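You operate a simulated robot arm through the tools that you are given. There is no shell and no other tool. Be economical: measure what you need, move in short steps, check, and stop when the job is done.

You run a simulated two-armed robot. Do the job below in one go: nothing can be reset, and whatever is moved stays where it is left.

Task
Take the blue-handled paddle and leave it on the top of table w. Put the small steel can labelled "Y725" from the end of the long table beside tank y57 on the top of table t and the small steel can labelled "Y407" on the top of the long table between tanks y54 and y57. Take the teal cup and leave it on the front of the cloth box. Fetch the tiny beige mould and set it on the top of the long grey table. Take the tiny grey mould and put it on the top of the long grey table. Take the orange cup on the front of the cloth box and put it away on the purple mat. Do these in any order. Set down upright: small steel can, teal cup, orange cup.
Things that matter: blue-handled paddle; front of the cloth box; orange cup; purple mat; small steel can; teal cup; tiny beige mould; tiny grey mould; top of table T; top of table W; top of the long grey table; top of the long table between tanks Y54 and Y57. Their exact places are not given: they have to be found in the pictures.

Only the result counts: the job must be done as asked and must still hold three seconds after the hand-in. Knocking over, shifting, dropping, spilling or breaking anything else fails it. Flat cloth is picked up by pressing the open fingertips on it (5 to 10 N) and closing them slowly along it; thin cloth reads only 2 to 8 mm in the jaws.

Robot
Two 7-joint arms with two-finger parallel grippers on one trunk, on a base that drives. Base frame: it is fixed to the floor where the robot stands at the start and does not move with it; the origin is under the middle of the robot, x ahead of it, y to its left, z up. Readings come in mm, degrees, newtons and seconds.
The left shoulder is at the start at [42, 101, 1136], the right one opposite. With the tool pointing down near the work surface each hand reaches from about 180 to 520 mm from the robot's upright axis, wherever it stands, measured 20 degrees to its own side. Places, roughly: blue-handled paddle (5x3x32 cm) [500, 100, 1000]; front of the cloth box (30x16 cm) [300, -6060, 800]; orange cup (6x6x7 cm) [300, -6100, 800]; purple mat (16x23 cm) [180, -1860, 880]; small steel can [500, 500, 750]; teal cup (6x6x7 cm) [300, -1800, 900]; tiny beige mould (7x7x6 cm) [100, -3100, 900]; tiny grey mould (7x7x6 cm) [100, -3200, 900]; top of table T [400, -2000, 900]; top of table W [400, -3500, 900]; top of the long grey table [-4500, -1400, 600]; top of the long table between tanks Y54 and Y57 [600, -100, 800]. Payload 2.4 kg a hand.
Tool frame (each hand has its own): the origin (TCP) lies between the finger pads and is the grasp point; the fingertips stand 24 mm ahead of it; z points along the fingers, y is the line along which they close. The gripper opens to 68 mm. The fingers are 17 mm wide and 10 mm thick; the gripper's body (40 by 70 mm) begins 41 mm behind the TCP.
Orientation is that of the tool frame in the base frame, as a unit quaternion [x, y, z, w]. With the fingers straight down and closing along the base's y, the tool's x points along the base's -x, its y along +y and its z along -z.

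Tools
- The arms move only by the tool drive_tool. It takes "left_rows", "right_rows" or both (then of equal length, played together; a hand with none holds still); each is a list of rows, each an object (a shift or turn left out is 0, a gripper value left out holds the last) with "delta_rot": the turn, a rotation vector about the tool's x, y, z in units of 5 degrees (1.0 is 5 degrees), a list of three; "linear": the shift along the tool's x, y, z in units of 20 mm (1.0 is 20 mm), a list of three; "jaw": the closure, from 0 (fully open) to 1 (shut). In form: [{"delta_rot": [rx, ry, rz], "linear": [dx, dy, dz], "jaw": jaw}, ...]. A call has 1 to 10 rows; each row shifts and turns the commanded pose from where the row before left it, along the tool's axes as they then stand. A call with a number of a shift or a turn outside -1 to 1 is refused whole. A row lasts 0.2 s, in which the tool goes at most 50 mm and 8.6 degrees; a call with a longer step from one row to the next is refused whole, and so is a gripper value outside its range. Where a pose cannot be reached the arm comes as near as it can. A force on the tool above 40 N (or 10 N above the force at the start of the call, whichever is more), or a blocked arm, ends the call early, and 0.2 s more pass. The fingers move at their own pace (about 72 mm/s each) and stop on an object; they squeeze with about 27 N. The grip force told is the motor's: it shows also when the fingers shut on nothing. Time passes only in rows, and 0.2 s behind the last, so rows that do not move let the fingers close. It gives the time, the measured TCP pose, the force on the tool (base axes), the opening and the grip force at its end, in the units of the frame above (readings bear some noise), with the torque about the TCP (base axes, N m) and any sound that the robot's microphone picked up.
- Cameras (640 x 400 px; columns grow to the right, rows downward): "scene" is now at [129.5, 19, 1320.3]; the picture's right is [0.19, -0.98, 0.00], its down [-0.42, -0.08, -0.90] and it looks along [0.89, 0.18, -0.43] (base axes); focal length 214 px, centre (320, 200). "left" rides on the left gripper at [84, -11, -75] in its tool frame; the picture's right is [0.13, 0.99, 0.00], its down [-0.60, 0.08, -0.79] and it looks along [-0.79, 0.10, 0.61] (tool axes); focal length 251 px, centre (320, 200). "right" rides on the right gripper at [84, 11, -75] in its tool frame; the picture's right is [-0.13, 0.99, 0.00], its down [-0.60, -0.08, -0.79] and it looks along [-0.79, -0.10, 0.61] (tool axes); focal length 251 px, centre (320, 200).
- grab_frame(camera): a new picture of that camera. It takes no simulated time.
- raise_lower(by): slides the trunk up (or, below 0, down) by that many mm; the arms and the scene camera ride with it, the base frame stays. It gives what a move gives, with no picture.
- base_move(legs): drives the robot by 1 to 6 legs, each [ahead, left, turn to the left] in mm, mm and degrees, along the robot's own axes; the way and the turn of a leg run together, so that a leg with both is an arc; at most 1500 mm and 180 degrees a leg. The arms and the cameras ride along, it lands a little off, and it stops where it bumps. It gives what a move gives.
- turn_head(pan, tilt): turns the head with the scene camera to pan (to the left, within 86 degrees either way) and tilt (down, from -29 to 69), counted from straight ahead of the robot. It gives what a move gives.
- pixel_to_xyz(camera, pixels): for up to 12 pixels [column, row] of the newest picture of that camera ("zoom" is the newest enlarged one), the place [x, y, z] in the base frame of the surface seen there, good to about 3 mm, but the place of the scene camera against the robot may be out by one fixed shift of up to 18 mm in any direction. It takes no simulated time.
- inspect(camera, box): a new picture of the part [left, top, right, bottom] of that camera's present view, enlarged. It takes no simulated time.
- sign_off(): hands the job in; it is judged then, once.

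Go step by step. Measure first, check grasps and placings, and put right what went wrong. The budget is 138 turns and 160 pictures, counting those below and the enlarged ones. Unless the task says otherwise, let go and move clear before handing in.

The tools are called after "Request:" as name(argument=value, ...) on one line, values as JSON. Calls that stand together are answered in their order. drive_tool: Moves the arms, as the interface text tells. Its arguments: {"type":"object","properties":{"left_rows":{"type":"array","items":{"type":"object","properties":{"delta_rot":{"type":"array","items":{"type":"number"}},"linear":{"type":"array","items":{"type":"number"}},"jaw":{"type":"number"}}}},"right_rows":{"type":"array","items":{"type":"object","properties":{"delta_rot":{"type":"array","items":{"type":"number"}},"linear":{"type":"array","items":{"type":"number"}},"jaw":{"type":"number"}}}}},"required":[]} The other tools are called the same way: raise_lower (by) slides the trunk up or down; base_move (legs) drives the base; turn_head (pan, tilt) turns the head that bears the scene camera; grab_frame (camera) takes a picture; pixel_to_xyz (camera, pixels) gives the place of the surface under pixels of a picture; inspect (camera, box) takes an enlarged picture of a part of a camera's view; sign_off () hands the job in.

At the start:

```text
clock: 0.0
left_tool_pos: [271.3, 274.3, 1119.1]
left_tcp_rot: [0.0, 1.0, 0.0, -0.001]
left_force: [0.2, -0.4, -0.4]
left_wrist_torque: [0.04, 0.04, -0.03]
left_width: 67.9
left_grasp_force: 0.1
right_tool_pos: [275.4, 0.1, 1207.9]
right_tcp_rot: [0.0, 1.0, -0.001, 0.0]
right_force: [-1.5, 0.5, 0.6]
right_wrist_torque: [-0.02, -0.01, 0.0]
right_width: 68.1
right_grasp_force: 0.0
trunk travel left (down, up): [-350.0, 500.0]
robot x, y, heading: [0.6, 3.9, -0.1]
head pan, tilt: [11.2, 25.4]
```

scene: 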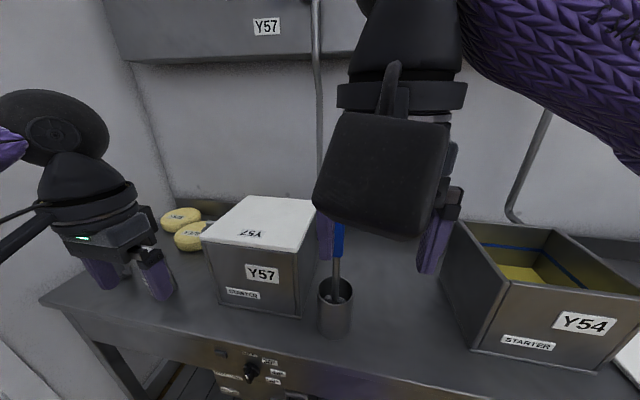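
right: 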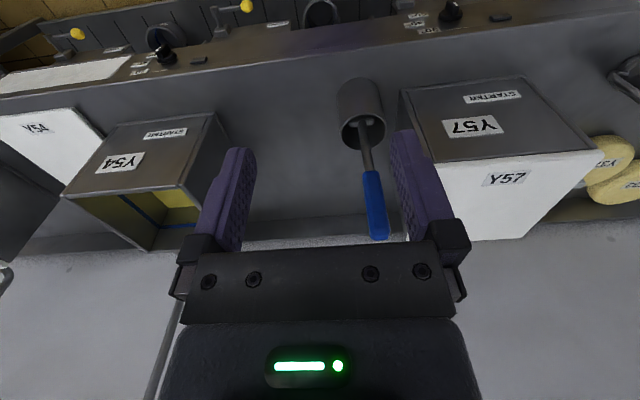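
left: 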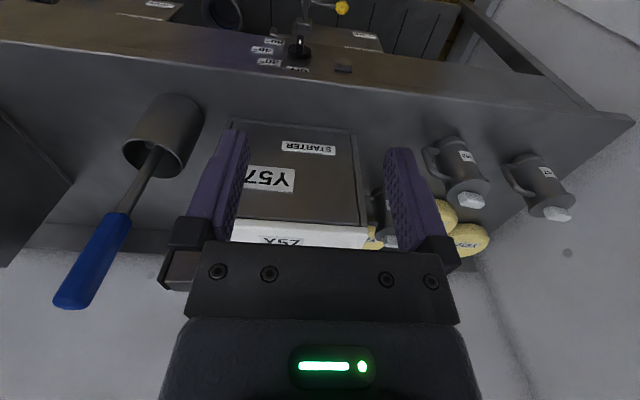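

The left picture shows two small cans with handles near (465,170) and (545,185), and the paddle's blue handle at (95,260) standing in a holder at (165,140). I'll measure these and enlarge the can labels.

Request:
pixel_to_xyz(camera="left", pixels=[[457, 165], [470, 200], [540, 185], [558, 213], [433, 162], [512, 175], [75, 298], [115, 228], [150, 160], [165, 100], [300, 180], [600, 150]])

Request:
inspect(camera="left", box=[400, 110, 600, 240])

Request:
inspect(camera="right", box=[180, 60, 460, 250])

Request:
turn_head(pan=50, tilt=40)

Request:
grab_frame(camera="scene")

```text
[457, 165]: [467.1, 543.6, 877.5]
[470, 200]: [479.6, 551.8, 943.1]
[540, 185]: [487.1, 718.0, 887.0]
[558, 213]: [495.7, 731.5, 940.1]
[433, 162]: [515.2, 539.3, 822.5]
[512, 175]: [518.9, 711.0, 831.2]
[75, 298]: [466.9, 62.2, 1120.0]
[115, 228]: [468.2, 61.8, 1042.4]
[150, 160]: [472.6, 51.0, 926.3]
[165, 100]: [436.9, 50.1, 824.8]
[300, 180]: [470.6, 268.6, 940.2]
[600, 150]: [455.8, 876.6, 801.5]
```

```text
3.08 times, centred on (500, 175) of left
```

zoom: 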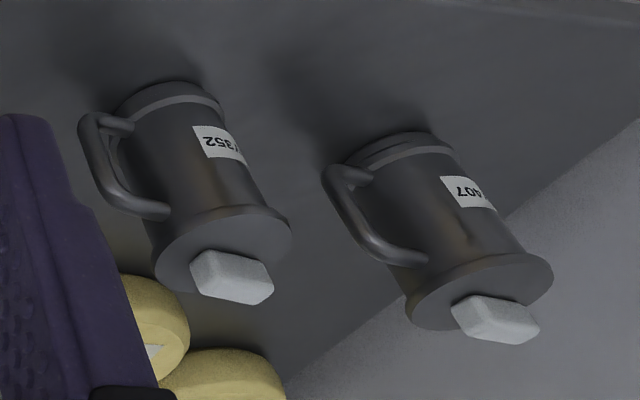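

```text
2.11 times, centred on (320, 155) of right
```

zoom: 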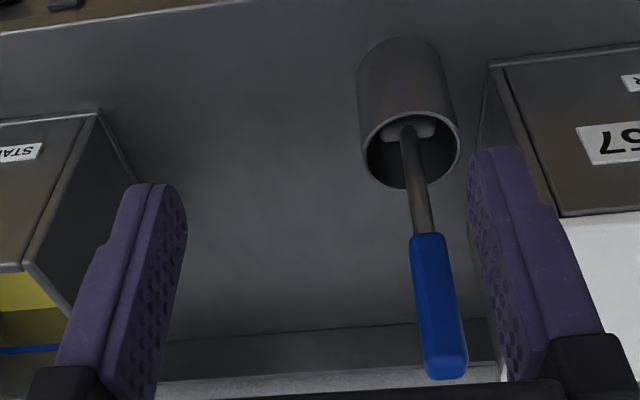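

```text
clock: 1.1
left_tool_pos: [272.0, 274.6, 1119.3]
left_tcp_rot: [-0.002, 1.0, 0.0, 0.0]
left_force: [0.4, 1.1, -0.1]
left_wrist_torque: [0.0, -0.04, -0.02]
left_width: 68.0
left_grasp_force: 0.0
right_tool_pos: [276.2, 1.8, 1206.6]
right_tcp_rot: [0.0, 1.0, 0.0, 0.0]
right_force: [-0.2, -0.5, 0.9]
right_wrist_torque: [0.0, -0.03, -0.03]
right_width: 67.9
right_grasp_force: 0.1
trunk travel left (down, up): [-350.0, 500.0]
robot x, y, heading: [-1.2, -1.6, -0.3]
head pan, tilt: [50.0, 40.0]
```

```text
154 pictures are left
```

scene: 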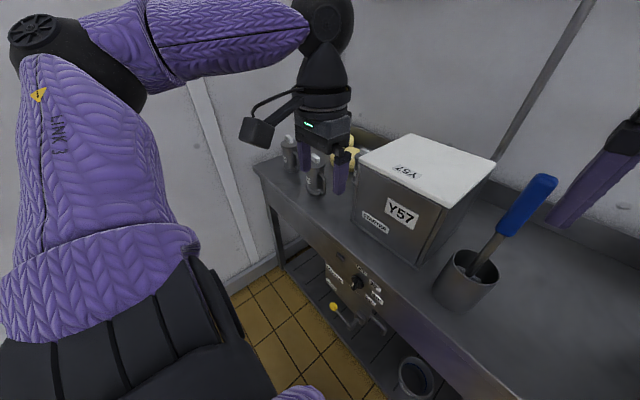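

Two lidded cans stand on the table's left end; I need their labels read exactly.

Request:
inspect(camera="left", box=[450, 145, 480, 165])

Request:
inspect(camera="left", box=[530, 160, 560, 180])

Request:
inspect(camera="scene", box=[250, 120, 380, 200])

```text
16.00 times, centred on (465, 155) of left
```

zoom: 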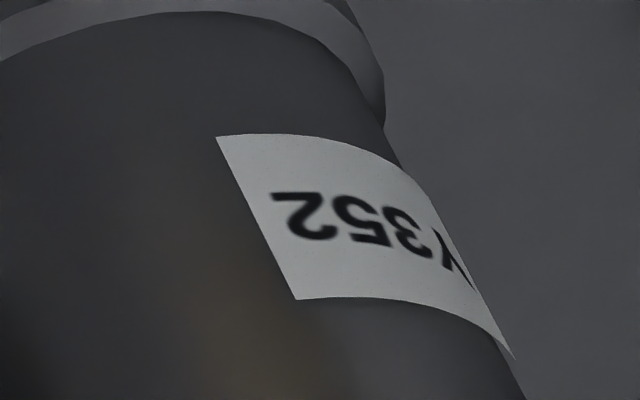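

```text
16.00 times, centred on (545, 170) of left
```

zoom: 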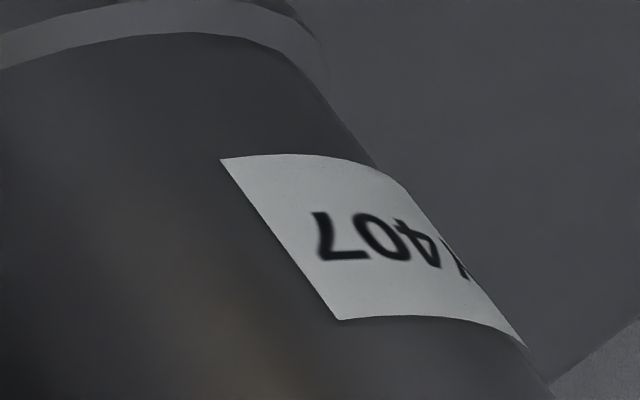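

```text
4.92 times, centred on (315, 160) of scene
```

zoom: 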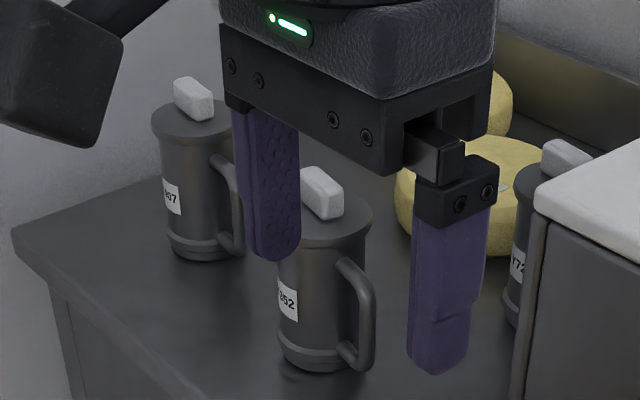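

Three cans: Y407 (far left), Y352 (decoy), and a Y72x can beside tank Y57 at zoom (520,250). Let me measure their sizes.

Request:
pixel_to_xyz(camera="zoom", pixels=[[158, 140], [235, 135], [165, 225], [205, 258], [193, 100], [222, 180], [240, 215], [285, 230], [370, 225], [320, 195], [565, 155], [515, 260]])

Request:
pixel_to_xyz(camera="left", pixels=[[450, 190], [490, 185], [471, 200], [530, 210], [571, 200], [557, 213], [525, 195], [505, 165]])

```text
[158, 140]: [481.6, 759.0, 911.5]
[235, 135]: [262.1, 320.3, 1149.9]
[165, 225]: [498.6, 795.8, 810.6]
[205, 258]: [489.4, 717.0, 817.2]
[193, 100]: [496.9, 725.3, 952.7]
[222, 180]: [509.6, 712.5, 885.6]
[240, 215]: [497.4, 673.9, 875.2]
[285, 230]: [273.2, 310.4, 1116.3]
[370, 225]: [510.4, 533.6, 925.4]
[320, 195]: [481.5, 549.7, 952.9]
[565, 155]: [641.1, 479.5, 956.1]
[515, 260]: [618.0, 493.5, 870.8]
```

```text
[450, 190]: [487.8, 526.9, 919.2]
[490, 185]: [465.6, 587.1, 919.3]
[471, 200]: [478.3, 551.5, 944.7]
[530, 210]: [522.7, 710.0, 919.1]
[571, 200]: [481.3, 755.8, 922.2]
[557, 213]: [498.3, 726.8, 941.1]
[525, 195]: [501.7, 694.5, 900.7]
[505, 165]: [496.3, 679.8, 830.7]
```

All cans stand at about z 800–919 with knobs to 942, centres near (498,727), (480,551) and (635,480). I'll measure table edge and left wall clearance, and look right along the table.

Request:
pixel_to_xyz(camera="scene", pixels=[[256, 168], [270, 200], [330, 245], [380, 285], [230, 190], [180, 110], [220, 80], [275, 265], [440, 350], [560, 320], [420, 380]])

Request:
turn_head(pan=-50, tilt=25)

Request:
grab_frame(camera="scene")

```text
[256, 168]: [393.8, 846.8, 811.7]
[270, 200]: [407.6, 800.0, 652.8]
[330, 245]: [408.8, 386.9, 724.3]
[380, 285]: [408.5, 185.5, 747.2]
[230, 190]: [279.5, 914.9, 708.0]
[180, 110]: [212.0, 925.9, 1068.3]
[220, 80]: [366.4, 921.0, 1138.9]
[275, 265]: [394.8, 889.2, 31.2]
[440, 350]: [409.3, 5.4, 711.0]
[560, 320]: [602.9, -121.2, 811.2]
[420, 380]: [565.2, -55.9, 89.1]
```

```text
clock: 2.8
left_tool_pos: [272.7, 274.1, 1118.2]
left_tcp_rot: [-0.001, 1.0, 0.0, 0.0]
left_force: [0.0, 0.6, 0.8]
left_wrist_torque: [0.01, 0.0, 0.02]
left_width: 68.1
left_grasp_force: 0.1
right_tool_pos: [275.6, 0.7, 1208.3]
right_tcp_rot: [0.0, 1.0, 0.0, 0.0]
right_force: [0.2, -0.3, 0.0]
right_wrist_torque: [0.01, 0.0, 0.0]
right_width: 67.9
right_grasp_force: 0.0
trunk travel left (down, up): [-350.0, 500.0]
robot x, y, heading: [-4.2, 0.9, 0.0]
head pan, tilt: [-50.0, 25.0]
```

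```text
150 pictures are left
```

scene: 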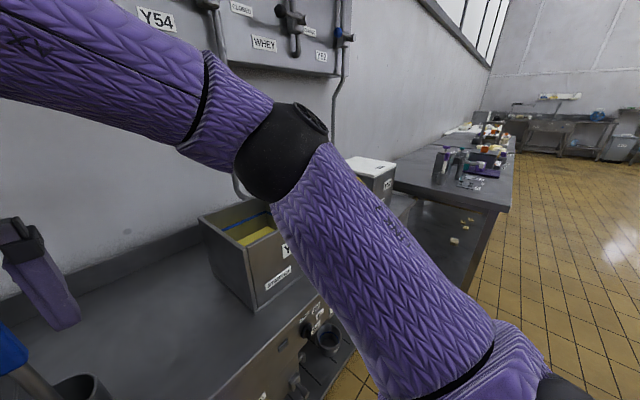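

The wall is at y≈920, table front at x≈408; the path in y is clear. I'll drive 60 ahead and 480 left.

Request:
base_move(legs=[[0, 240, 0], [60, 240, 0]])

Request:
turn_head(pan=30, tilt=45)

Request:
grab_frame(camera="scene")

Request:
grab_frame(camera="left")

```text
clock: 6.0
left_tool_pos: [331.8, 761.8, 1118.5]
left_tcp_rot: [-0.004, 1.0, 0.0, 0.0]
left_force: [-0.7, -0.1, 0.3]
left_wrist_torque: [-0.01, 0.01, 0.0]
left_width: 67.8
left_grasp_force: 0.0
right_tool_pos: [337.7, 487.4, 1208.3]
right_tcp_rot: [-0.002, 1.0, 0.0, 0.0]
right_force: [0.0, -0.1, 0.2]
right_wrist_torque: [0.01, 0.02, 0.0]
right_width: 68.0
right_grasp_force: 0.0
trunk travel left (down, up): [-350.0, 500.0]
robot x, y, heading: [60.3, 484.8, 0.4]
head pan, tilt: [-50.0, 25.0]
```

```text
clock: 7.5
left_tool_pos: [330.1, 760.4, 1117.4]
left_tcp_rot: [-0.004, 1.0, 0.0, 0.0]
left_force: [-0.4, 0.9, 0.6]
left_wrist_torque: [0.01, 0.0, -0.02]
left_width: 68.2
left_grasp_force: 0.1
right_tool_pos: [336.7, 487.1, 1207.7]
right_tcp_rot: [-0.003, 1.0, 0.0, -0.001]
right_force: [0.7, -0.2, 0.0]
right_wrist_torque: [-0.04, 0.02, -0.01]
right_width: 67.7
right_grasp_force: 0.0
trunk travel left (down, up): [-350.0, 500.0]
robot x, y, heading: [57.2, 485.0, 0.3]
head pan, tilt: [30.0, 45.0]
```

```text
149 pictures are left
```

scene: 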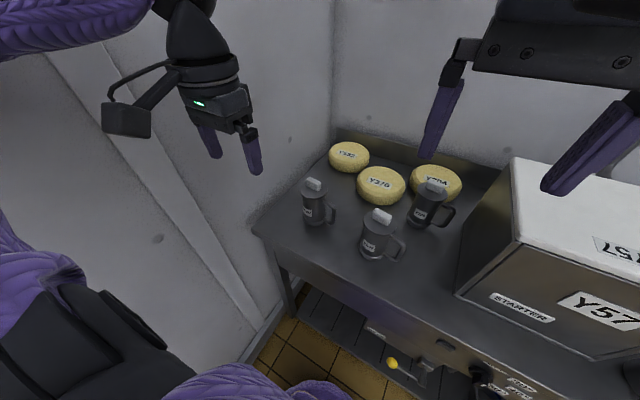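

```text
148 pictures are left
```

left: 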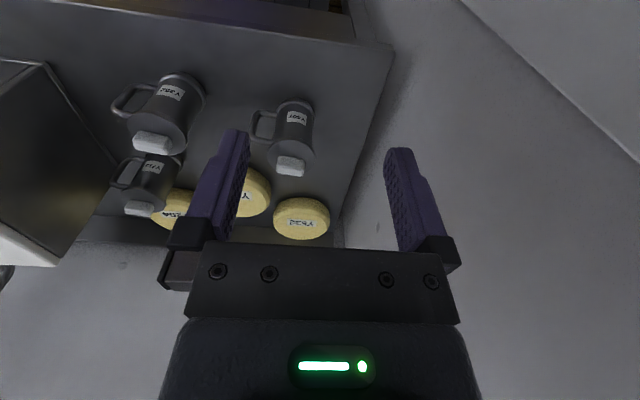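

I'll zoom on the cans from the left camera for knob orientation and labels.

Request:
inspect(camera="left", box=[230, 85, 350, 195])

Request:
pixel_to_xyz(camera="left", pixels=[[280, 160], [303, 164], [290, 174], [291, 166], [277, 170], [304, 174], [268, 152], [314, 155], [255, 125]])

Request:
inspect(camera="scene", box=[290, 160, 470, 270])

Request:
pixel_to_xyz(camera="zoom", pixels=[[100, 80], [75, 70], [520, 90], [490, 95], [550, 110], [445, 180], [590, 180]])

```text
3.64 times, centred on (290, 140) of left
```

zoom: 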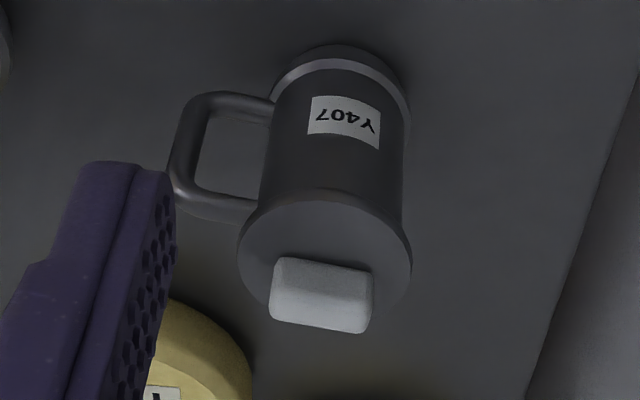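

```text
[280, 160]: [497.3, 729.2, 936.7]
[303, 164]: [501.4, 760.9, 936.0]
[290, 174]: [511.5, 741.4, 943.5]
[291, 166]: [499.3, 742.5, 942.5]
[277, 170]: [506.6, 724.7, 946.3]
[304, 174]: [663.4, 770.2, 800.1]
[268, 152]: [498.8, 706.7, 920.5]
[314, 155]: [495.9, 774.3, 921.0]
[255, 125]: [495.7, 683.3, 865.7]
```

```text
3.56 times, centred on (380, 215) of scene
```

zoom: 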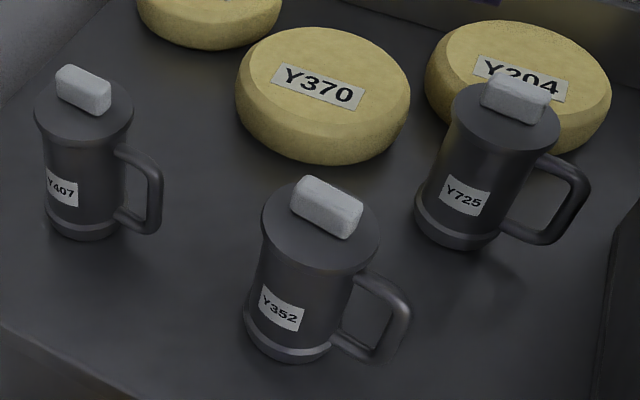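

```text
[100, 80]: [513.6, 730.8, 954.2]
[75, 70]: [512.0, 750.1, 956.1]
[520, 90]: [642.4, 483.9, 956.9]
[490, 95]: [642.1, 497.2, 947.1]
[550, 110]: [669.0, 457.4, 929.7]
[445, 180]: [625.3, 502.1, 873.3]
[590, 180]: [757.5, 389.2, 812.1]
```

Labels confirmed: Y725 is the back-right can, Y407 the leftmost. The Y407 knob centre is near (504,742), top 943, ~35 mm along y, so no wrist turn is needed; moving above it.

Request:
drive_tool(left_rows=[{"linear": [-0.96, -0.1, 0.65]}, {"linear": [-0.96, -0.1, 0.65]}, {"linear": [-0.96, -0.1, 0.65]}, {"linear": [-0.96, -0.1, 0.65]}, {"linear": [-0.96, -0.1, 0.65]}, {"linear": [-0.96, -0.1, 0.65]}, {"linear": [-0.96, -0.1, 0.65]}, {"linear": [-0.96, -0.1, 0.65]}, {"linear": [-0.96, -0.1, 0.65]}, {}])

Request:
grab_frame(camera="left")

```text
clock: 9.7
left_tool_pos: [502.9, 744.5, 1000.2]
left_tcp_rot: [-0.003, 1.0, -0.001, 0.0]
left_force: [-0.8, 0.4, 0.7]
left_wrist_torque: [0.02, -0.01, -0.01]
left_width: 68.0
left_grasp_force: 0.0
right_tool_pos: [336.4, 487.4, 1208.1]
right_tcp_rot: [-0.002, 1.0, 0.0, 0.001]
right_force: [-0.5, 0.8, -0.7]
right_wrist_torque: [0.04, -0.01, -0.01]
right_width: 68.2
right_grasp_force: 0.1
trunk travel left (down, up): [-350.0, 500.0]
robot x, y, heading: [61.5, 484.5, 0.2]
head pan, tilt: [30.0, 45.0]
```

```text
145 pictures are left
```

left: 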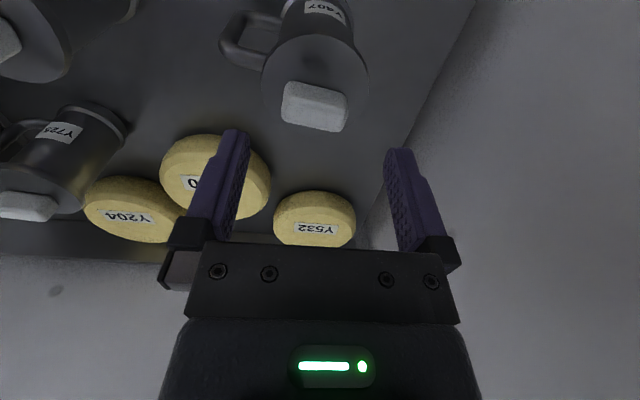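

Knob at (315,106); verify its place before descending.

Request:
pixel_to_xyz(camera="left", pixels=[[315, 100], [286, 95], [344, 108], [283, 115], [340, 128], [315, 122], [275, 75], [360, 85]])

```text
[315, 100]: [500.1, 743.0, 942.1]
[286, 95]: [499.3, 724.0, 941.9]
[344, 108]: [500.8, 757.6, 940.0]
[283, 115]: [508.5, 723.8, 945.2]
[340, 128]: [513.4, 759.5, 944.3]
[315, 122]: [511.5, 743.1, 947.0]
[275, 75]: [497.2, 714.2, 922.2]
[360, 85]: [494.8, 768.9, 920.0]
```

Knob centre (506,742), top ≈944. Descend to z 947, close, and wait.

Request:
drive_tool(left_rows=[{"linear": [-0.1, -0.1, 0.8]}, {"linear": [-0.1, 0, 0.8]}, {"linear": [0, 0, 0.6]}, {"linear": [0, 0, 0.4]}, {"jaw": 0.6}, {"jaw": 1}, {"jaw": 1}])

```text
clock: 11.3
left_tool_pos: [508.5, 742.8, 949.2]
left_tcp_rot: [-0.004, 1.0, -0.001, 0.0]
left_force: [-1.0, -1.5, -1.0]
left_wrist_torque: [-0.1, -0.09, 0.03]
left_width: 40.7
left_grasp_force: 26.6
right_tool_pos: [336.5, 486.9, 1208.1]
right_tcp_rot: [-0.002, 1.0, 0.0, 0.0]
right_force: [0.1, 0.2, 0.2]
right_wrist_torque: [0.02, -0.02, -0.02]
right_width: 67.9
right_grasp_force: 0.1
trunk travel left (down, up): [-350.0, 500.0]
robot x, y, heading: [63.2, 484.5, 0.4]
head pan, tilt: [30.0, 45.0]
```

Gripped at 40.7 mm. Lift 20 mm and see whether the whole can comes or only a lid.

Request:
drive_tool(left_rows=[{"linear": [0, 0, -0.25]}, {"linear": [0, 0, -0.25]}, {"linear": [0, 0, -0.25]}, {"linear": [0, 0, -0.25]}, {}])

Request:
inspect(camera="scene", box=[260, 150, 420, 250])

```text
clock: 12.5
left_tool_pos: [508.3, 743.4, 970.2]
left_tcp_rot: [-0.004, 1.0, 0.0, -0.001]
left_force: [0.0, 0.9, -1.2]
left_wrist_torque: [-0.01, 0.02, -0.02]
left_width: 39.3
left_grasp_force: 27.4
right_tool_pos: [336.6, 487.4, 1207.4]
right_tcp_rot: [-0.002, 1.0, 0.001, 0.0]
right_force: [0.7, -0.5, 0.5]
right_wrist_torque: [0.0, 0.01, 0.01]
right_width: 68.0
right_grasp_force: 0.1
trunk travel left (down, up): [-350.0, 500.0]
robot x, y, heading: [59.0, 485.7, 0.4]
head pan, tilt: [30.0, 45.0]
heard: snap
```

```text
4.00 times, centred on (340, 200) of scene
```

zoom: 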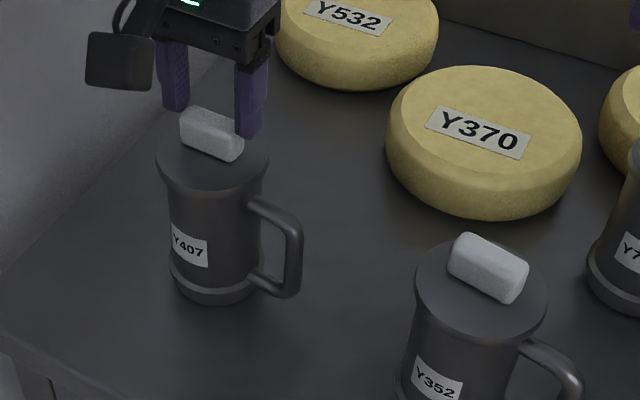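

A snap was heard and the force shows little load. Look closely.

Request:
grab_frame(camera="left")

Request:
inspect(camera="scene", box=[290, 160, 340, 195])

Request:
pixel_to_xyz(camera="zoom", pixels=[[200, 280], [100, 260], [150, 320]])

```text
143 pictures are left
```

left: 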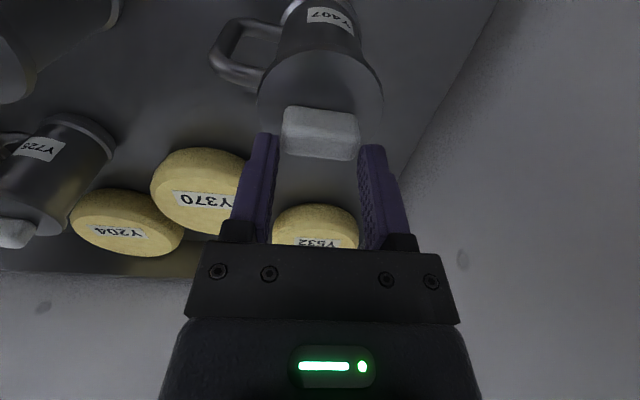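

```text
11.43 times, centred on (315, 178) of scene
```

zoom: 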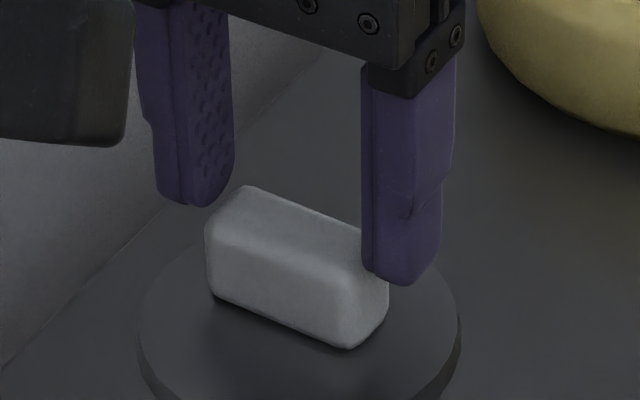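

```text
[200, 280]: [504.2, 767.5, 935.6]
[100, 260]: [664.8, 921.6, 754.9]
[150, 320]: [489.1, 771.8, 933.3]
```

Request:
pixel_to_xyz(camera="left", pixels=[[320, 120], [320, 150], [320, 80], [290, 90], [370, 90], [240, 35]])

Request:
inspect(camera="left", box=[220, 0, 420, 170])

```text
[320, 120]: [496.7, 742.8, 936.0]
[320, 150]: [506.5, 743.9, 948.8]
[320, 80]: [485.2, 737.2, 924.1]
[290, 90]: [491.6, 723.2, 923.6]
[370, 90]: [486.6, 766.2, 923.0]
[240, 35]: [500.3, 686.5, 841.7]
```

```text
2.35 times, centred on (320, 85) of left
```

zoom: 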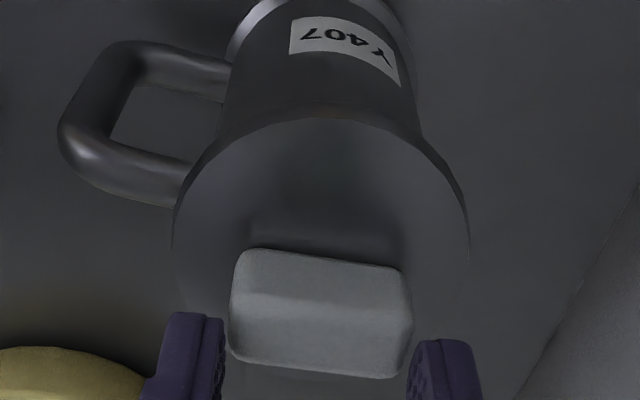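

The lid reads ~923 (was ~921) while the fingers rose 21 mm, so the knob slipped or snapped. I'll open in place and compare.

Request:
drive_tool(left_rows=[{"jaw": 0.3}, {"jaw": 0}, {"linear": [0, 0, -0.8]}, {"linear": [0, 0, -0.8]}, {"linear": [0.6, 0, 0]}, {"linear": [0.6, 0, 0]}])

Request:
inspect(camera="scene", box=[280, 160, 400, 245])

Request:
inspect(camera="left", box=[200, 0, 420, 180])

```text
clock: 13.9
left_tool_pos: [481.5, 739.7, 1004.2]
left_tcp_rot: [-0.005, 1.0, 0.0, 0.0]
left_force: [0.6, 0.6, 0.2]
left_wrist_torque: [0.0, 0.0, -0.06]
left_width: 68.0
left_grasp_force: 0.1
right_tool_pos: [335.7, 487.5, 1207.1]
right_tcp_rot: [-0.003, 1.0, 0.0, 0.0]
right_force: [0.4, 0.0, 0.0]
right_wrist_torque: [-0.04, 0.0, 0.0]
right_width: 68.2
right_grasp_force: 0.1
trunk travel left (down, up): [-350.0, 500.0]
robot x, y, heading: [56.6, 484.0, 0.3]
head pan, tilt: [30.0, 45.0]
```

```text
4.71 times, centred on (340, 202) of scene
```

zoom: 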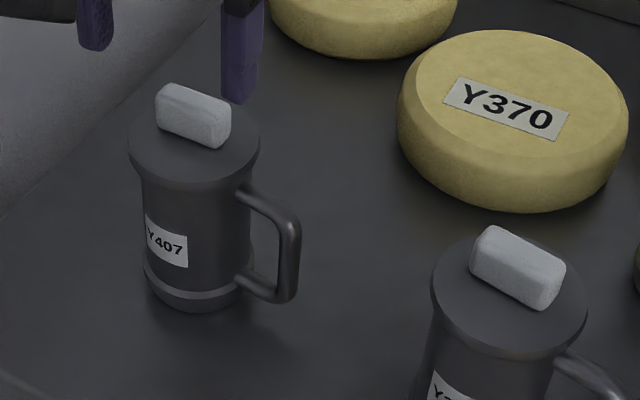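

```text
2.22 times, centred on (310, 90) of left
```

zoom: 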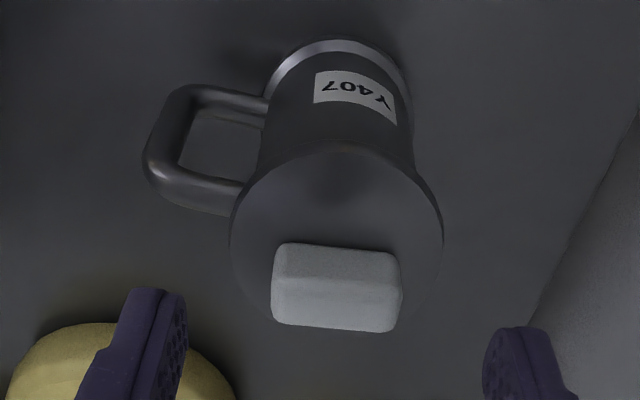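

The can is intact and upright; the knob isn't a reliable hold. I'll use the handle (zoom left, around (165,140)); measure it.

Request:
pixel_to_xyz(camera="zoom", pixels=[[150, 165], [165, 135], [180, 100], [190, 190], [220, 200], [215, 100], [165, 175], [300, 200], [340, 180], [240, 215], [435, 205], [335, 285]])

Request:
drive_tool(left_rows=[{"delta_rot": [0, 0, -1], "linear": [0, 0, -0.5]}, {"delta_rot": [0, 0, -1], "linear": [0, 0, -0.5]}, {"delta_rot": [0, 0, -1]}, {"delta_rot": [0, 0, -1]}, {"delta_rot": [0, 0, -1]}, {"delta_rot": [0, 0, -1]}, {"delta_rot": [0, 0, -1]}, {"delta_rot": [0, 0, -1]}, {"delta_rot": [0, 0, -1]}, {"delta_rot": [0, 0, -1]}])

```text
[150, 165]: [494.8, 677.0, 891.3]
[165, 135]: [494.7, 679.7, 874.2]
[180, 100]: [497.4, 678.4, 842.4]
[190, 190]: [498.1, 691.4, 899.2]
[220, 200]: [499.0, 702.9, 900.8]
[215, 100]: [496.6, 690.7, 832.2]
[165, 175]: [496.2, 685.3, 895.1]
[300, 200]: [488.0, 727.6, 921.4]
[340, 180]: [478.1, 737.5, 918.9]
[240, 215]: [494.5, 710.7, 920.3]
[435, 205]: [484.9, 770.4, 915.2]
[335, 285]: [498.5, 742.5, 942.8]
```

```text
clock: 16.1
left_tool_pos: [485.4, 743.1, 1021.6]
left_tcp_rot: [-0.425, 0.905, -0.001, 0.0]
left_force: [-1.2, -0.1, 0.1]
left_wrist_torque: [0.0, -0.01, 0.0]
left_width: 68.4
left_grasp_force: 0.2
right_tool_pos: [335.7, 487.8, 1207.2]
right_tcp_rot: [-0.002, 1.0, 0.0, 0.001]
right_force: [-0.2, -0.3, -0.4]
right_wrist_torque: [0.0, 0.01, -0.02]
right_width: 68.1
right_grasp_force: 0.0
trunk travel left (down, up): [-350.0, 500.0]
robot x, y, heading: [62.3, 484.5, 0.2]
head pan, tilt: [30.0, 45.0]
```

Handle bar is at about (500,684), z 832–902; lid top ~920. Finish the 90° turn and shift toward the handle.

Request:
drive_tool(left_rows=[{"delta_rot": [0, 0, -1]}, {"delta_rot": [0, 0, -1]}, {"delta_rot": [0, 0, -1]}, {"delta_rot": [0, 0, -1]}, {"delta_rot": [0, 0, -1]}, {"delta_rot": [0, 0, -1]}, {"delta_rot": [0, 0, -1]}, {"delta_rot": [0, 0, -1]}, {"linear": [0.9, -0.4, 0]}, {"linear": [0.9, -0.4, 0]}])

Request:
drive_tool(left_rows=[{"linear": [0.8, 0, 0.8]}, {"linear": [0, 0, 0.8]}, {"linear": [0, 0, 0.4]}, {}])

Request:
grab_frame(camera="left")

Request:
inspect(camera="scene", box=[240, 100, 420, 250])

```text
clock: 18.3
left_tool_pos: [501.8, 705.2, 1022.2]
left_tcp_rot: [0.71, -0.704, -0.001, 0.0]
left_force: [-0.3, -0.2, 0.9]
left_wrist_torque: [-0.02, -0.01, 0.01]
left_width: 68.0
left_grasp_force: 0.2
right_tool_pos: [336.7, 486.8, 1208.8]
right_tcp_rot: [-0.003, 1.0, -0.001, 0.001]
right_force: [-0.4, -0.4, 0.7]
right_wrist_torque: [-0.02, -0.01, -0.01]
right_width: 68.0
right_grasp_force: 0.0
trunk travel left (down, up): [-350.0, 500.0]
robot x, y, heading: [60.2, 487.1, 0.4]
head pan, tilt: [30.0, 45.0]
```

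```text
clock: 19.3
left_tool_pos: [501.8, 690.5, 980.4]
left_tcp_rot: [0.71, -0.705, 0.0, 0.0]
left_force: [-0.5, 0.2, 0.8]
left_wrist_torque: [0.02, 0.02, -0.02]
left_width: 68.0
left_grasp_force: 0.1
right_tool_pos: [336.0, 487.2, 1207.2]
right_tcp_rot: [-0.002, 1.0, 0.0, 0.0]
right_force: [-0.1, -0.8, -0.3]
right_wrist_torque: [0.02, -0.01, 0.0]
right_width: 68.0
right_grasp_force: 0.0
trunk travel left (down, up): [-350.0, 500.0]
robot x, y, heading: [59.8, 486.0, 0.4]
head pan, tilt: [30.0, 45.0]
```

```text
138 pictures are left
```

left: 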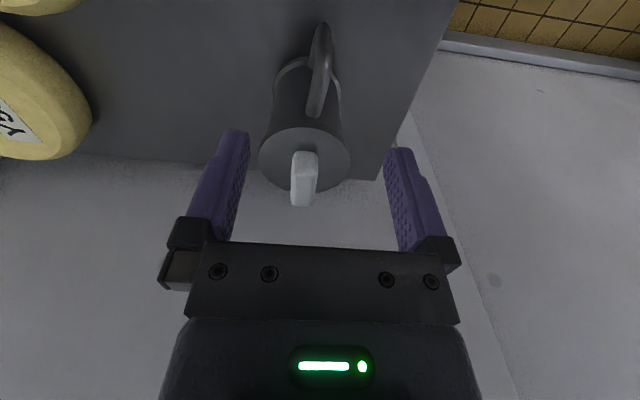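

```text
2.67 times, centred on (330, 175) of scene
```

zoom: 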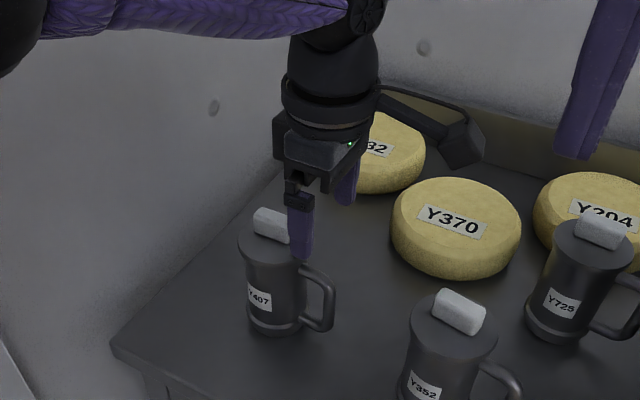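

Request:
pixel_to_xyz(camera="left", pixels=[[319, 75], [322, 40], [319, 95], [262, 150], [348, 150], [304, 180], [305, 135]])

```text
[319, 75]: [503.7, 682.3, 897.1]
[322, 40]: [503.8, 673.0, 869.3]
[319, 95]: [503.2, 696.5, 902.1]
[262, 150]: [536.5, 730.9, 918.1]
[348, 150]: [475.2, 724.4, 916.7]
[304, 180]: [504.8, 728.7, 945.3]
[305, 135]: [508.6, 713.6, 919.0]
```

Handle centred at x≈504, y≈676–705. Descend to z≈885 and close.

Request:
drive_tool(left_rows=[{"linear": [0, -0.1, 0.95]}, {"linear": [0, 0, 0.95]}, {"linear": [0, 0, 0.95]}, {"linear": [0, 0, 0.95]}, {"linear": [0, 0, 0.9]}, {}, {"jaw": 0.6}, {"jaw": 1}, {"jaw": 1}, {"jaw": 1}])

Request:
drive_tool(left_rows=[{"linear": [0, 0, -0.2]}, {"linear": [0, 0, -0.2]}, {"linear": [0, 0, -0.2]}, {}])

Request:
inspect(camera="scene", box=[240, 100, 420, 250])

```text
clock: 20.8
left_tool_pos: [485.4, 696.2, 904.8]
left_tcp_rot: [0.709, -0.705, 0.007, -0.005]
left_force: [7.4, -1.9, 21.5]
left_wrist_torque: [0.42, -0.69, -0.16]
left_width: 47.2
left_grasp_force: 7.4
left hand out of reach, approached as far as the arm can: row 2, 3, 4, 5
right_tool_pos: [335.6, 486.1, 1207.4]
right_tcp_rot: [-0.003, 1.0, 0.0, -0.001]
right_force: [-1.0, 0.0, 0.2]
right_wrist_torque: [-0.02, 0.0, 0.0]
right_width: 68.1
right_grasp_force: 0.0
trunk travel left (down, up): [-350.0, 500.0]
robot x, y, heading: [61.2, 485.1, 0.6]
head pan, tilt: [30.0, 45.0]
heard: snap
stopped in row 7 (left hand): the force on the tool passed its limit at 43 N (the readings are from after the stop); the commanded pose is now the measured one
```

```text
clock: 21.8
left_tool_pos: [482.1, 696.0, 914.7]
left_tcp_rot: [0.71, -0.704, 0.005, -0.004]
left_force: [-0.4, -0.3, 0.1]
left_wrist_torque: [0.02, 0.0, 0.03]
left_width: 27.4
left_grasp_force: 0.0
right_tool_pos: [335.5, 487.8, 1207.3]
right_tcp_rot: [-0.003, 1.0, -0.001, 0.0]
right_force: [0.8, 0.7, -0.9]
right_wrist_torque: [0.0, 0.01, 0.02]
right_width: 67.8
right_grasp_force: 0.1
trunk travel left (down, up): [-350.0, 500.0]
robot x, y, heading: [59.9, 484.7, 0.3]
head pan, tilt: [30.0, 45.0]
```

```text
2.67 times, centred on (330, 175) of scene
```

zoom: 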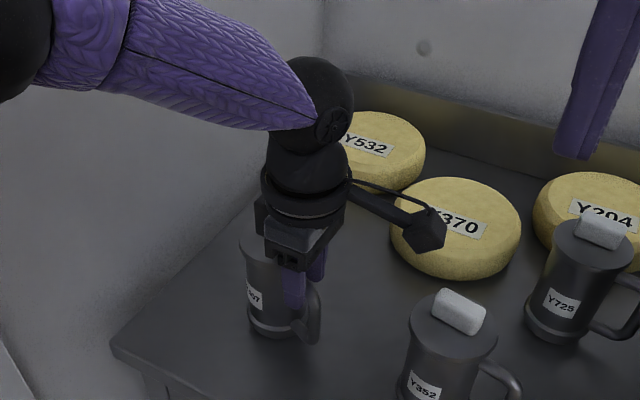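

The arm ran out of reach low down. Open, back up, and lower the trunk so the arm works higher relative to the shoulder.

Request:
drive_tool(left_rows=[{"jaw": 0}, {"jaw": 0}, {"linear": [0, 0, -0.9]}, {"linear": [0, 0, -0.9]}, {"linear": [0, 0, -0.9]}, {"linear": [0, 0, -0.9]}, {"linear": [0, 0, -0.9]}, {"linear": [0, 0, -0.9]}])

Request:
grab_frame(camera="left")

Request:
grab_frame(camera="scene")

```text
clock: 23.6
left_tool_pos: [484.0, 697.2, 1022.9]
left_tcp_rot: [0.709, -0.705, 0.004, -0.003]
left_force: [0.1, 0.7, 0.6]
left_wrist_torque: [0.01, -0.04, -0.01]
left_width: 67.9
left_grasp_force: 0.0
right_tool_pos: [336.2, 487.9, 1207.9]
right_tcp_rot: [-0.002, 1.0, 0.0, 0.0]
right_force: [0.2, -0.1, 0.4]
right_wrist_torque: [0.02, 0.02, 0.01]
right_width: 67.9
right_grasp_force: 0.0
trunk travel left (down, up): [-350.0, 500.0]
robot x, y, heading: [61.8, 483.7, 0.5]
head pan, tilt: [30.0, 45.0]
```

```text
135 pictures are left
```

left: 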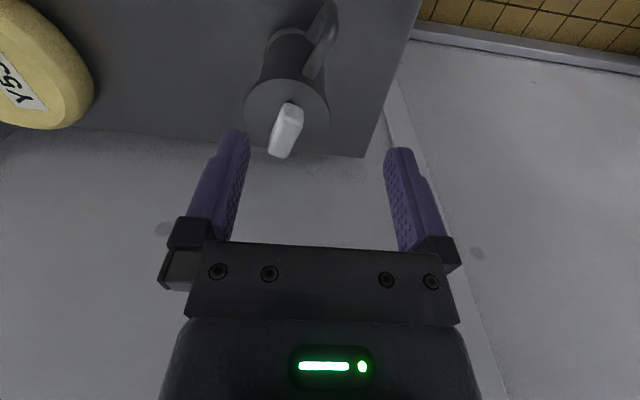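

```text
134 pictures are left
```

scene: 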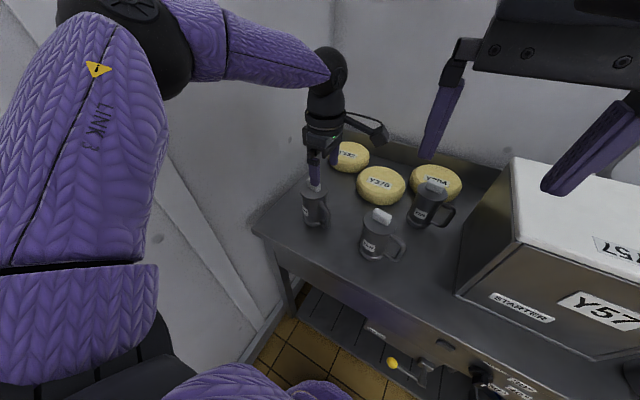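

The can is still upright but turned ~15° (handle toward -x side). I'll turn the robot 20° left and reset the wrist yaw to a more neutral angle, which should extend reach.

Request:
base_move(legs=[[30, 0, 20]])

Request:
drive_tool(left_rows=[{"delta_rot": [0, 0, 1]}, {"delta_rot": [0, 0, 1]}, {"delta_rot": [0, 0, 1]}, {"delta_rot": [0, 0, 1]}, {"delta_rot": [0, 0, 1]}, {"delta_rot": [0, 0, 1]}, {"delta_rot": [0, 0, 1]}])

Request:
turn_head(pan=10, tilt=45)

Request:
grab_frame(camera="left")

Request:
grab_frame(camera="scene")

```text
clock: 25.0
left_tool_pos: [418.4, 831.5, 1022.3]
left_tcp_rot: [0.817, -0.576, 0.004, -0.003]
left_force: [0.6, 0.1, 0.2]
left_wrist_torque: [0.0, -0.04, -0.03]
left_width: 68.1
left_grasp_force: 0.1
right_tool_pos: [348.9, 582.8, 1207.9]
right_tcp_rot: [-0.169, 0.986, 0.0, 0.001]
right_force: [-0.3, 0.4, -0.5]
right_wrist_torque: [0.02, 0.01, -0.01]
right_width: 68.0
right_grasp_force: 0.1
trunk travel left (down, up): [-350.0, 500.0]
robot x, y, heading: [89.1, 488.2, 19.7]
head pan, tilt: [30.0, 45.0]
```

```text
clock: 26.6
left_tool_pos: [419.5, 831.0, 1021.7]
left_tcp_rot: [-0.605, 0.796, -0.003, 0.006]
left_force: [-0.6, 0.3, -0.3]
left_wrist_torque: [-0.01, -0.01, 0.01]
left_width: 67.8
left_grasp_force: 0.0
right_tool_pos: [347.8, 583.5, 1207.5]
right_tcp_rot: [-0.169, 0.986, 0.0, 0.001]
right_force: [-0.2, 0.0, 0.1]
right_wrist_torque: [-0.04, 0.02, -0.01]
right_width: 68.2
right_grasp_force: 0.1
trunk travel left (down, up): [-350.0, 500.0]
robot x, y, heading: [87.5, 486.1, 19.7]
head pan, tilt: [30.0, 45.0]
```

```text
clock: 27.5
left_tool_pos: [419.8, 831.1, 1021.4]
left_tcp_rot: [-0.606, 0.796, -0.002, 0.005]
left_force: [-0.5, -0.3, -0.3]
left_wrist_torque: [0.0, -0.05, 0.0]
left_width: 67.9
left_grasp_force: 0.1
right_tool_pos: [348.7, 583.0, 1207.7]
right_tcp_rot: [-0.17, 0.986, 0.0, 0.0]
right_force: [0.4, -0.4, 0.0]
right_wrist_torque: [-0.01, 0.03, 0.0]
right_width: 68.0
right_grasp_force: 0.0
trunk travel left (down, up): [-350.0, 500.0]
robot x, y, heading: [86.8, 490.3, 19.5]
head pan, tilt: [10.0, 45.0]
```

```text
133 pictures are left
```

left: 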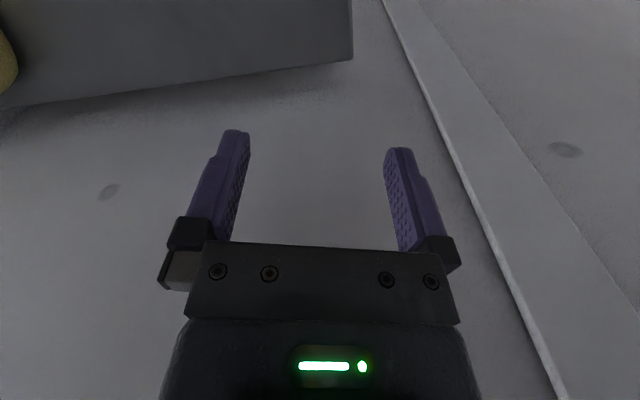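

```text
132 pictures are left
```

scene: 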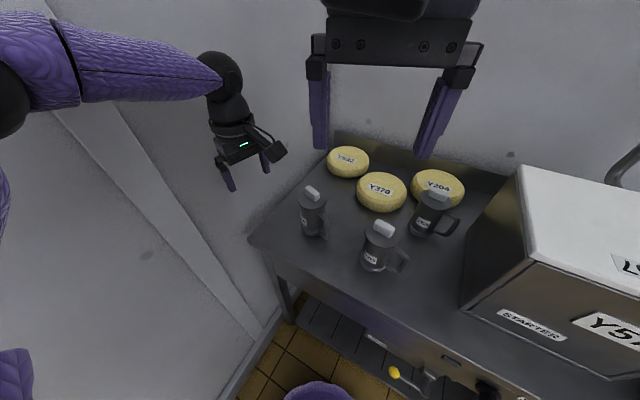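

Request:
inspect(camera="scene", box=[280, 170, 360, 250])

Request:
pixel_to_xyz(camera="scene", pixels=[[312, 190], [313, 199], [324, 215], [325, 225], [324, 234], [300, 196], [326, 203], [320, 211], [322, 215], [324, 221]])

```text
5.00 times, centred on (320, 210) of scene
```

zoom: 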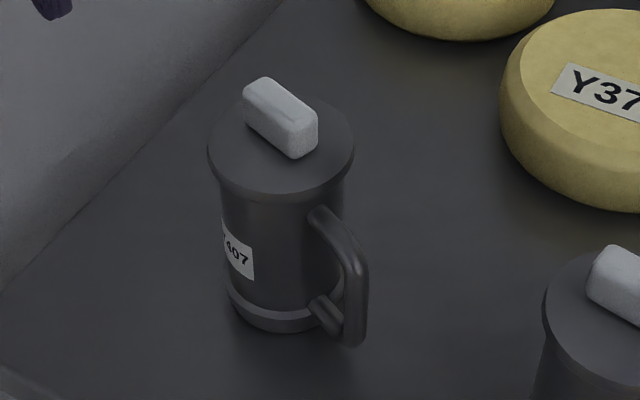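

```text
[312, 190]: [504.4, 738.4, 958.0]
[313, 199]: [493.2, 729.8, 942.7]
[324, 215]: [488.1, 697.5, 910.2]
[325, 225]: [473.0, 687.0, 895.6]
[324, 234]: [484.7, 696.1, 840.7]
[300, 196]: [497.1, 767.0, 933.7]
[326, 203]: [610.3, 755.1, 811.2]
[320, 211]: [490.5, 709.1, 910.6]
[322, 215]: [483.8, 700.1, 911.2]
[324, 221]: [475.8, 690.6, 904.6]
```

The handle now points about 36° toward -x, bar near (470,687). Turn the wrist 20° more and move over the handle at safe height.

Request:
drive_tool(left_rows=[{"delta_rot": [0, 0, 1]}, {"delta_rot": [0, 0, 1]}, {"delta_rot": [0, 0, 1]}, {"delta_rot": [0, 0, 1]}, {"linear": [0.66, -1, 0]}, {"linear": [0.66, -1, 0]}, {"linear": [0.66, -1, 0]}, {"linear": [0.66, -1, 0]}, {"linear": [0.66, -1, 0]}, {"linear": [0.66, -1, 0]}])

Request:
grab_frame(camera="left")

```text
clock: 29.7
left_tool_pos: [423.8, 717.4, 1025.9]
left_tcp_rot: [-0.459, 0.889, -0.002, 0.006]
left_force: [0.9, 0.4, -0.4]
left_wrist_torque: [-0.02, 0.01, 0.01]
left_width: 67.7
left_grasp_force: 0.1
left hand out of reach, approached as far as the arm can: row 8, 9, 10
right_tool_pos: [349.7, 583.9, 1207.7]
right_tcp_rot: [-0.17, 0.985, 0.0, 0.0]
right_force: [0.2, 0.3, -0.9]
right_wrist_torque: [0.03, 0.0, -0.02]
right_width: 67.8
right_grasp_force: 0.1
trunk travel left (down, up): [-350.0, 500.0]
robot x, y, heading: [84.9, 486.5, 19.7]
head pan, tilt: [10.0, 45.0]
```

```text
130 pictures are left
```

left: 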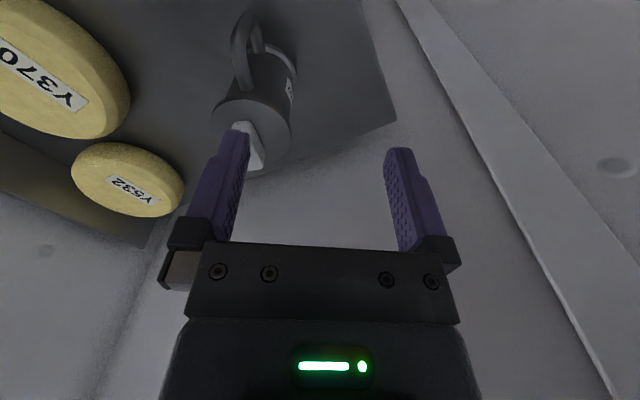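

Reach failed at a place well inside the envelope; perhaps the right hand in the middle (or joint limits) interferes. I'll move the right hand 200 mm out to its own side, and then shift the left hand again.

Request:
drive_tool(right_rows=[{"linear": [0, -1, 0]}, {"linear": [0, -1, 0]}, {"linear": [0, -1, 0]}, {"linear": [0, -1, 0]}, {"linear": [0, -1, 0]}, {"linear": [0, -1, 0]}, {"linear": [0, -1, 0]}, {"linear": [0, -1, 0]}, {"linear": [0, -1, 0]}, {"linear": [0, -1, 0]}], left_rows=[{}, {}, {}, {}, {}, {}, {"linear": [-0.1, -0.7, 0]}, {"linear": [-0.1, -0.7, 0]}, {"linear": [-0.1, -0.7, 0]}, {"linear": [-0.1, -0.7, 0]}])

Request:
grab_frame(camera="left")

Request:
turn_head(pan=40, tilt=30)

Request:
grab_frame(camera="scene")

```text
clock: 31.9
left_tool_pos: [425.9, 721.1, 1026.4]
left_tcp_rot: [-0.458, 0.889, -0.002, 0.005]
left_force: [0.4, 0.5, 0.3]
left_wrist_torque: [-0.03, 0.0, 0.0]
left_width: 68.1
left_grasp_force: 0.0
left hand out of reach, approached as far as the arm can: row 7, 8, 9, 10
right_tool_pos: [415.1, 395.2, 1208.8]
right_tcp_rot: [-0.171, 0.985, 0.0, 0.0]
right_force: [0.0, 0.1, -0.1]
right_wrist_torque: [0.02, 0.04, -0.01]
right_width: 68.2
right_grasp_force: 0.1
trunk travel left (down, up): [-350.0, 500.0]
robot x, y, heading: [89.3, 487.1, 19.5]
head pan, tilt: [10.0, 45.0]
```

```text
129 pictures are left
```

left: 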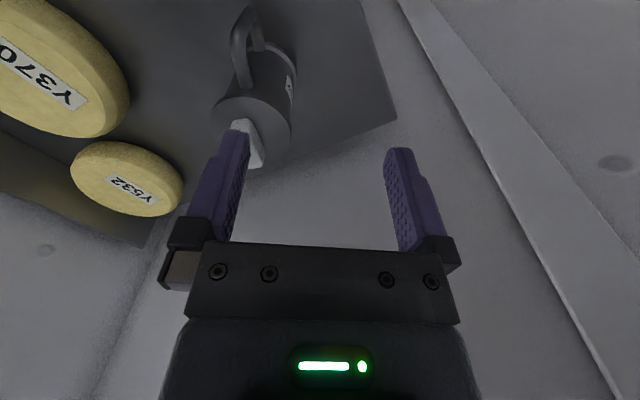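

```text
clock: 32.8
left_tool_pos: [426.3, 719.2, 1025.5]
left_tcp_rot: [-0.458, 0.889, -0.002, 0.006]
left_force: [-0.9, -0.5, -0.5]
left_wrist_torque: [0.0, 0.01, 0.02]
left_width: 68.0
left_grasp_force: 0.0
right_tool_pos: [415.8, 396.5, 1207.5]
right_tcp_rot: [-0.17, 0.985, 0.0, 0.0]
right_force: [-0.7, 0.6, 0.1]
right_wrist_torque: [0.01, 0.0, 0.0]
right_width: 68.2
right_grasp_force: 0.0
trunk travel left (down, up): [-350.0, 500.0]
robot x, y, heading: [86.2, 488.0, 19.5]
head pan, tilt: [40.0, 30.0]
```

```text
128 pictures are left
```

scene: 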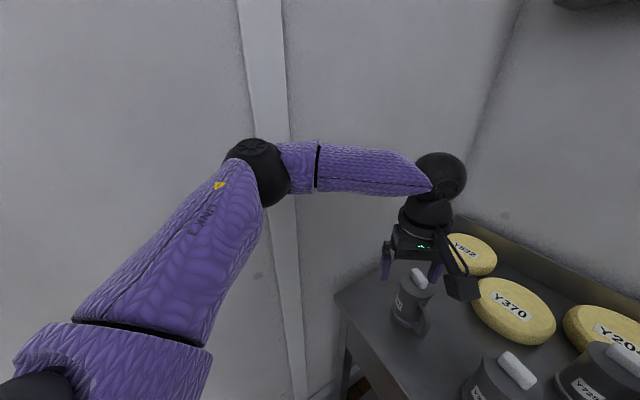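

I'll check whether the elbow (260,170) is near the wall at y≈920.

Request:
pixel_to_xyz(camera="scene", pixels=[[260, 170], [275, 190], [240, 160], [370, 175], [440, 175], [130, 290], [200, 150], [315, 100], [270, 260]])

```text
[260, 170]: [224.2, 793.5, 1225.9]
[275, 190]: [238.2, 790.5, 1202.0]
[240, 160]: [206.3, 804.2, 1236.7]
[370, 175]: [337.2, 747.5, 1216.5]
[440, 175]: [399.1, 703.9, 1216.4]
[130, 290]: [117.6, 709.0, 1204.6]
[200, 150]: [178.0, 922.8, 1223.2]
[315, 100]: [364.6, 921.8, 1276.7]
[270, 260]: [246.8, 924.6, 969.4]
```

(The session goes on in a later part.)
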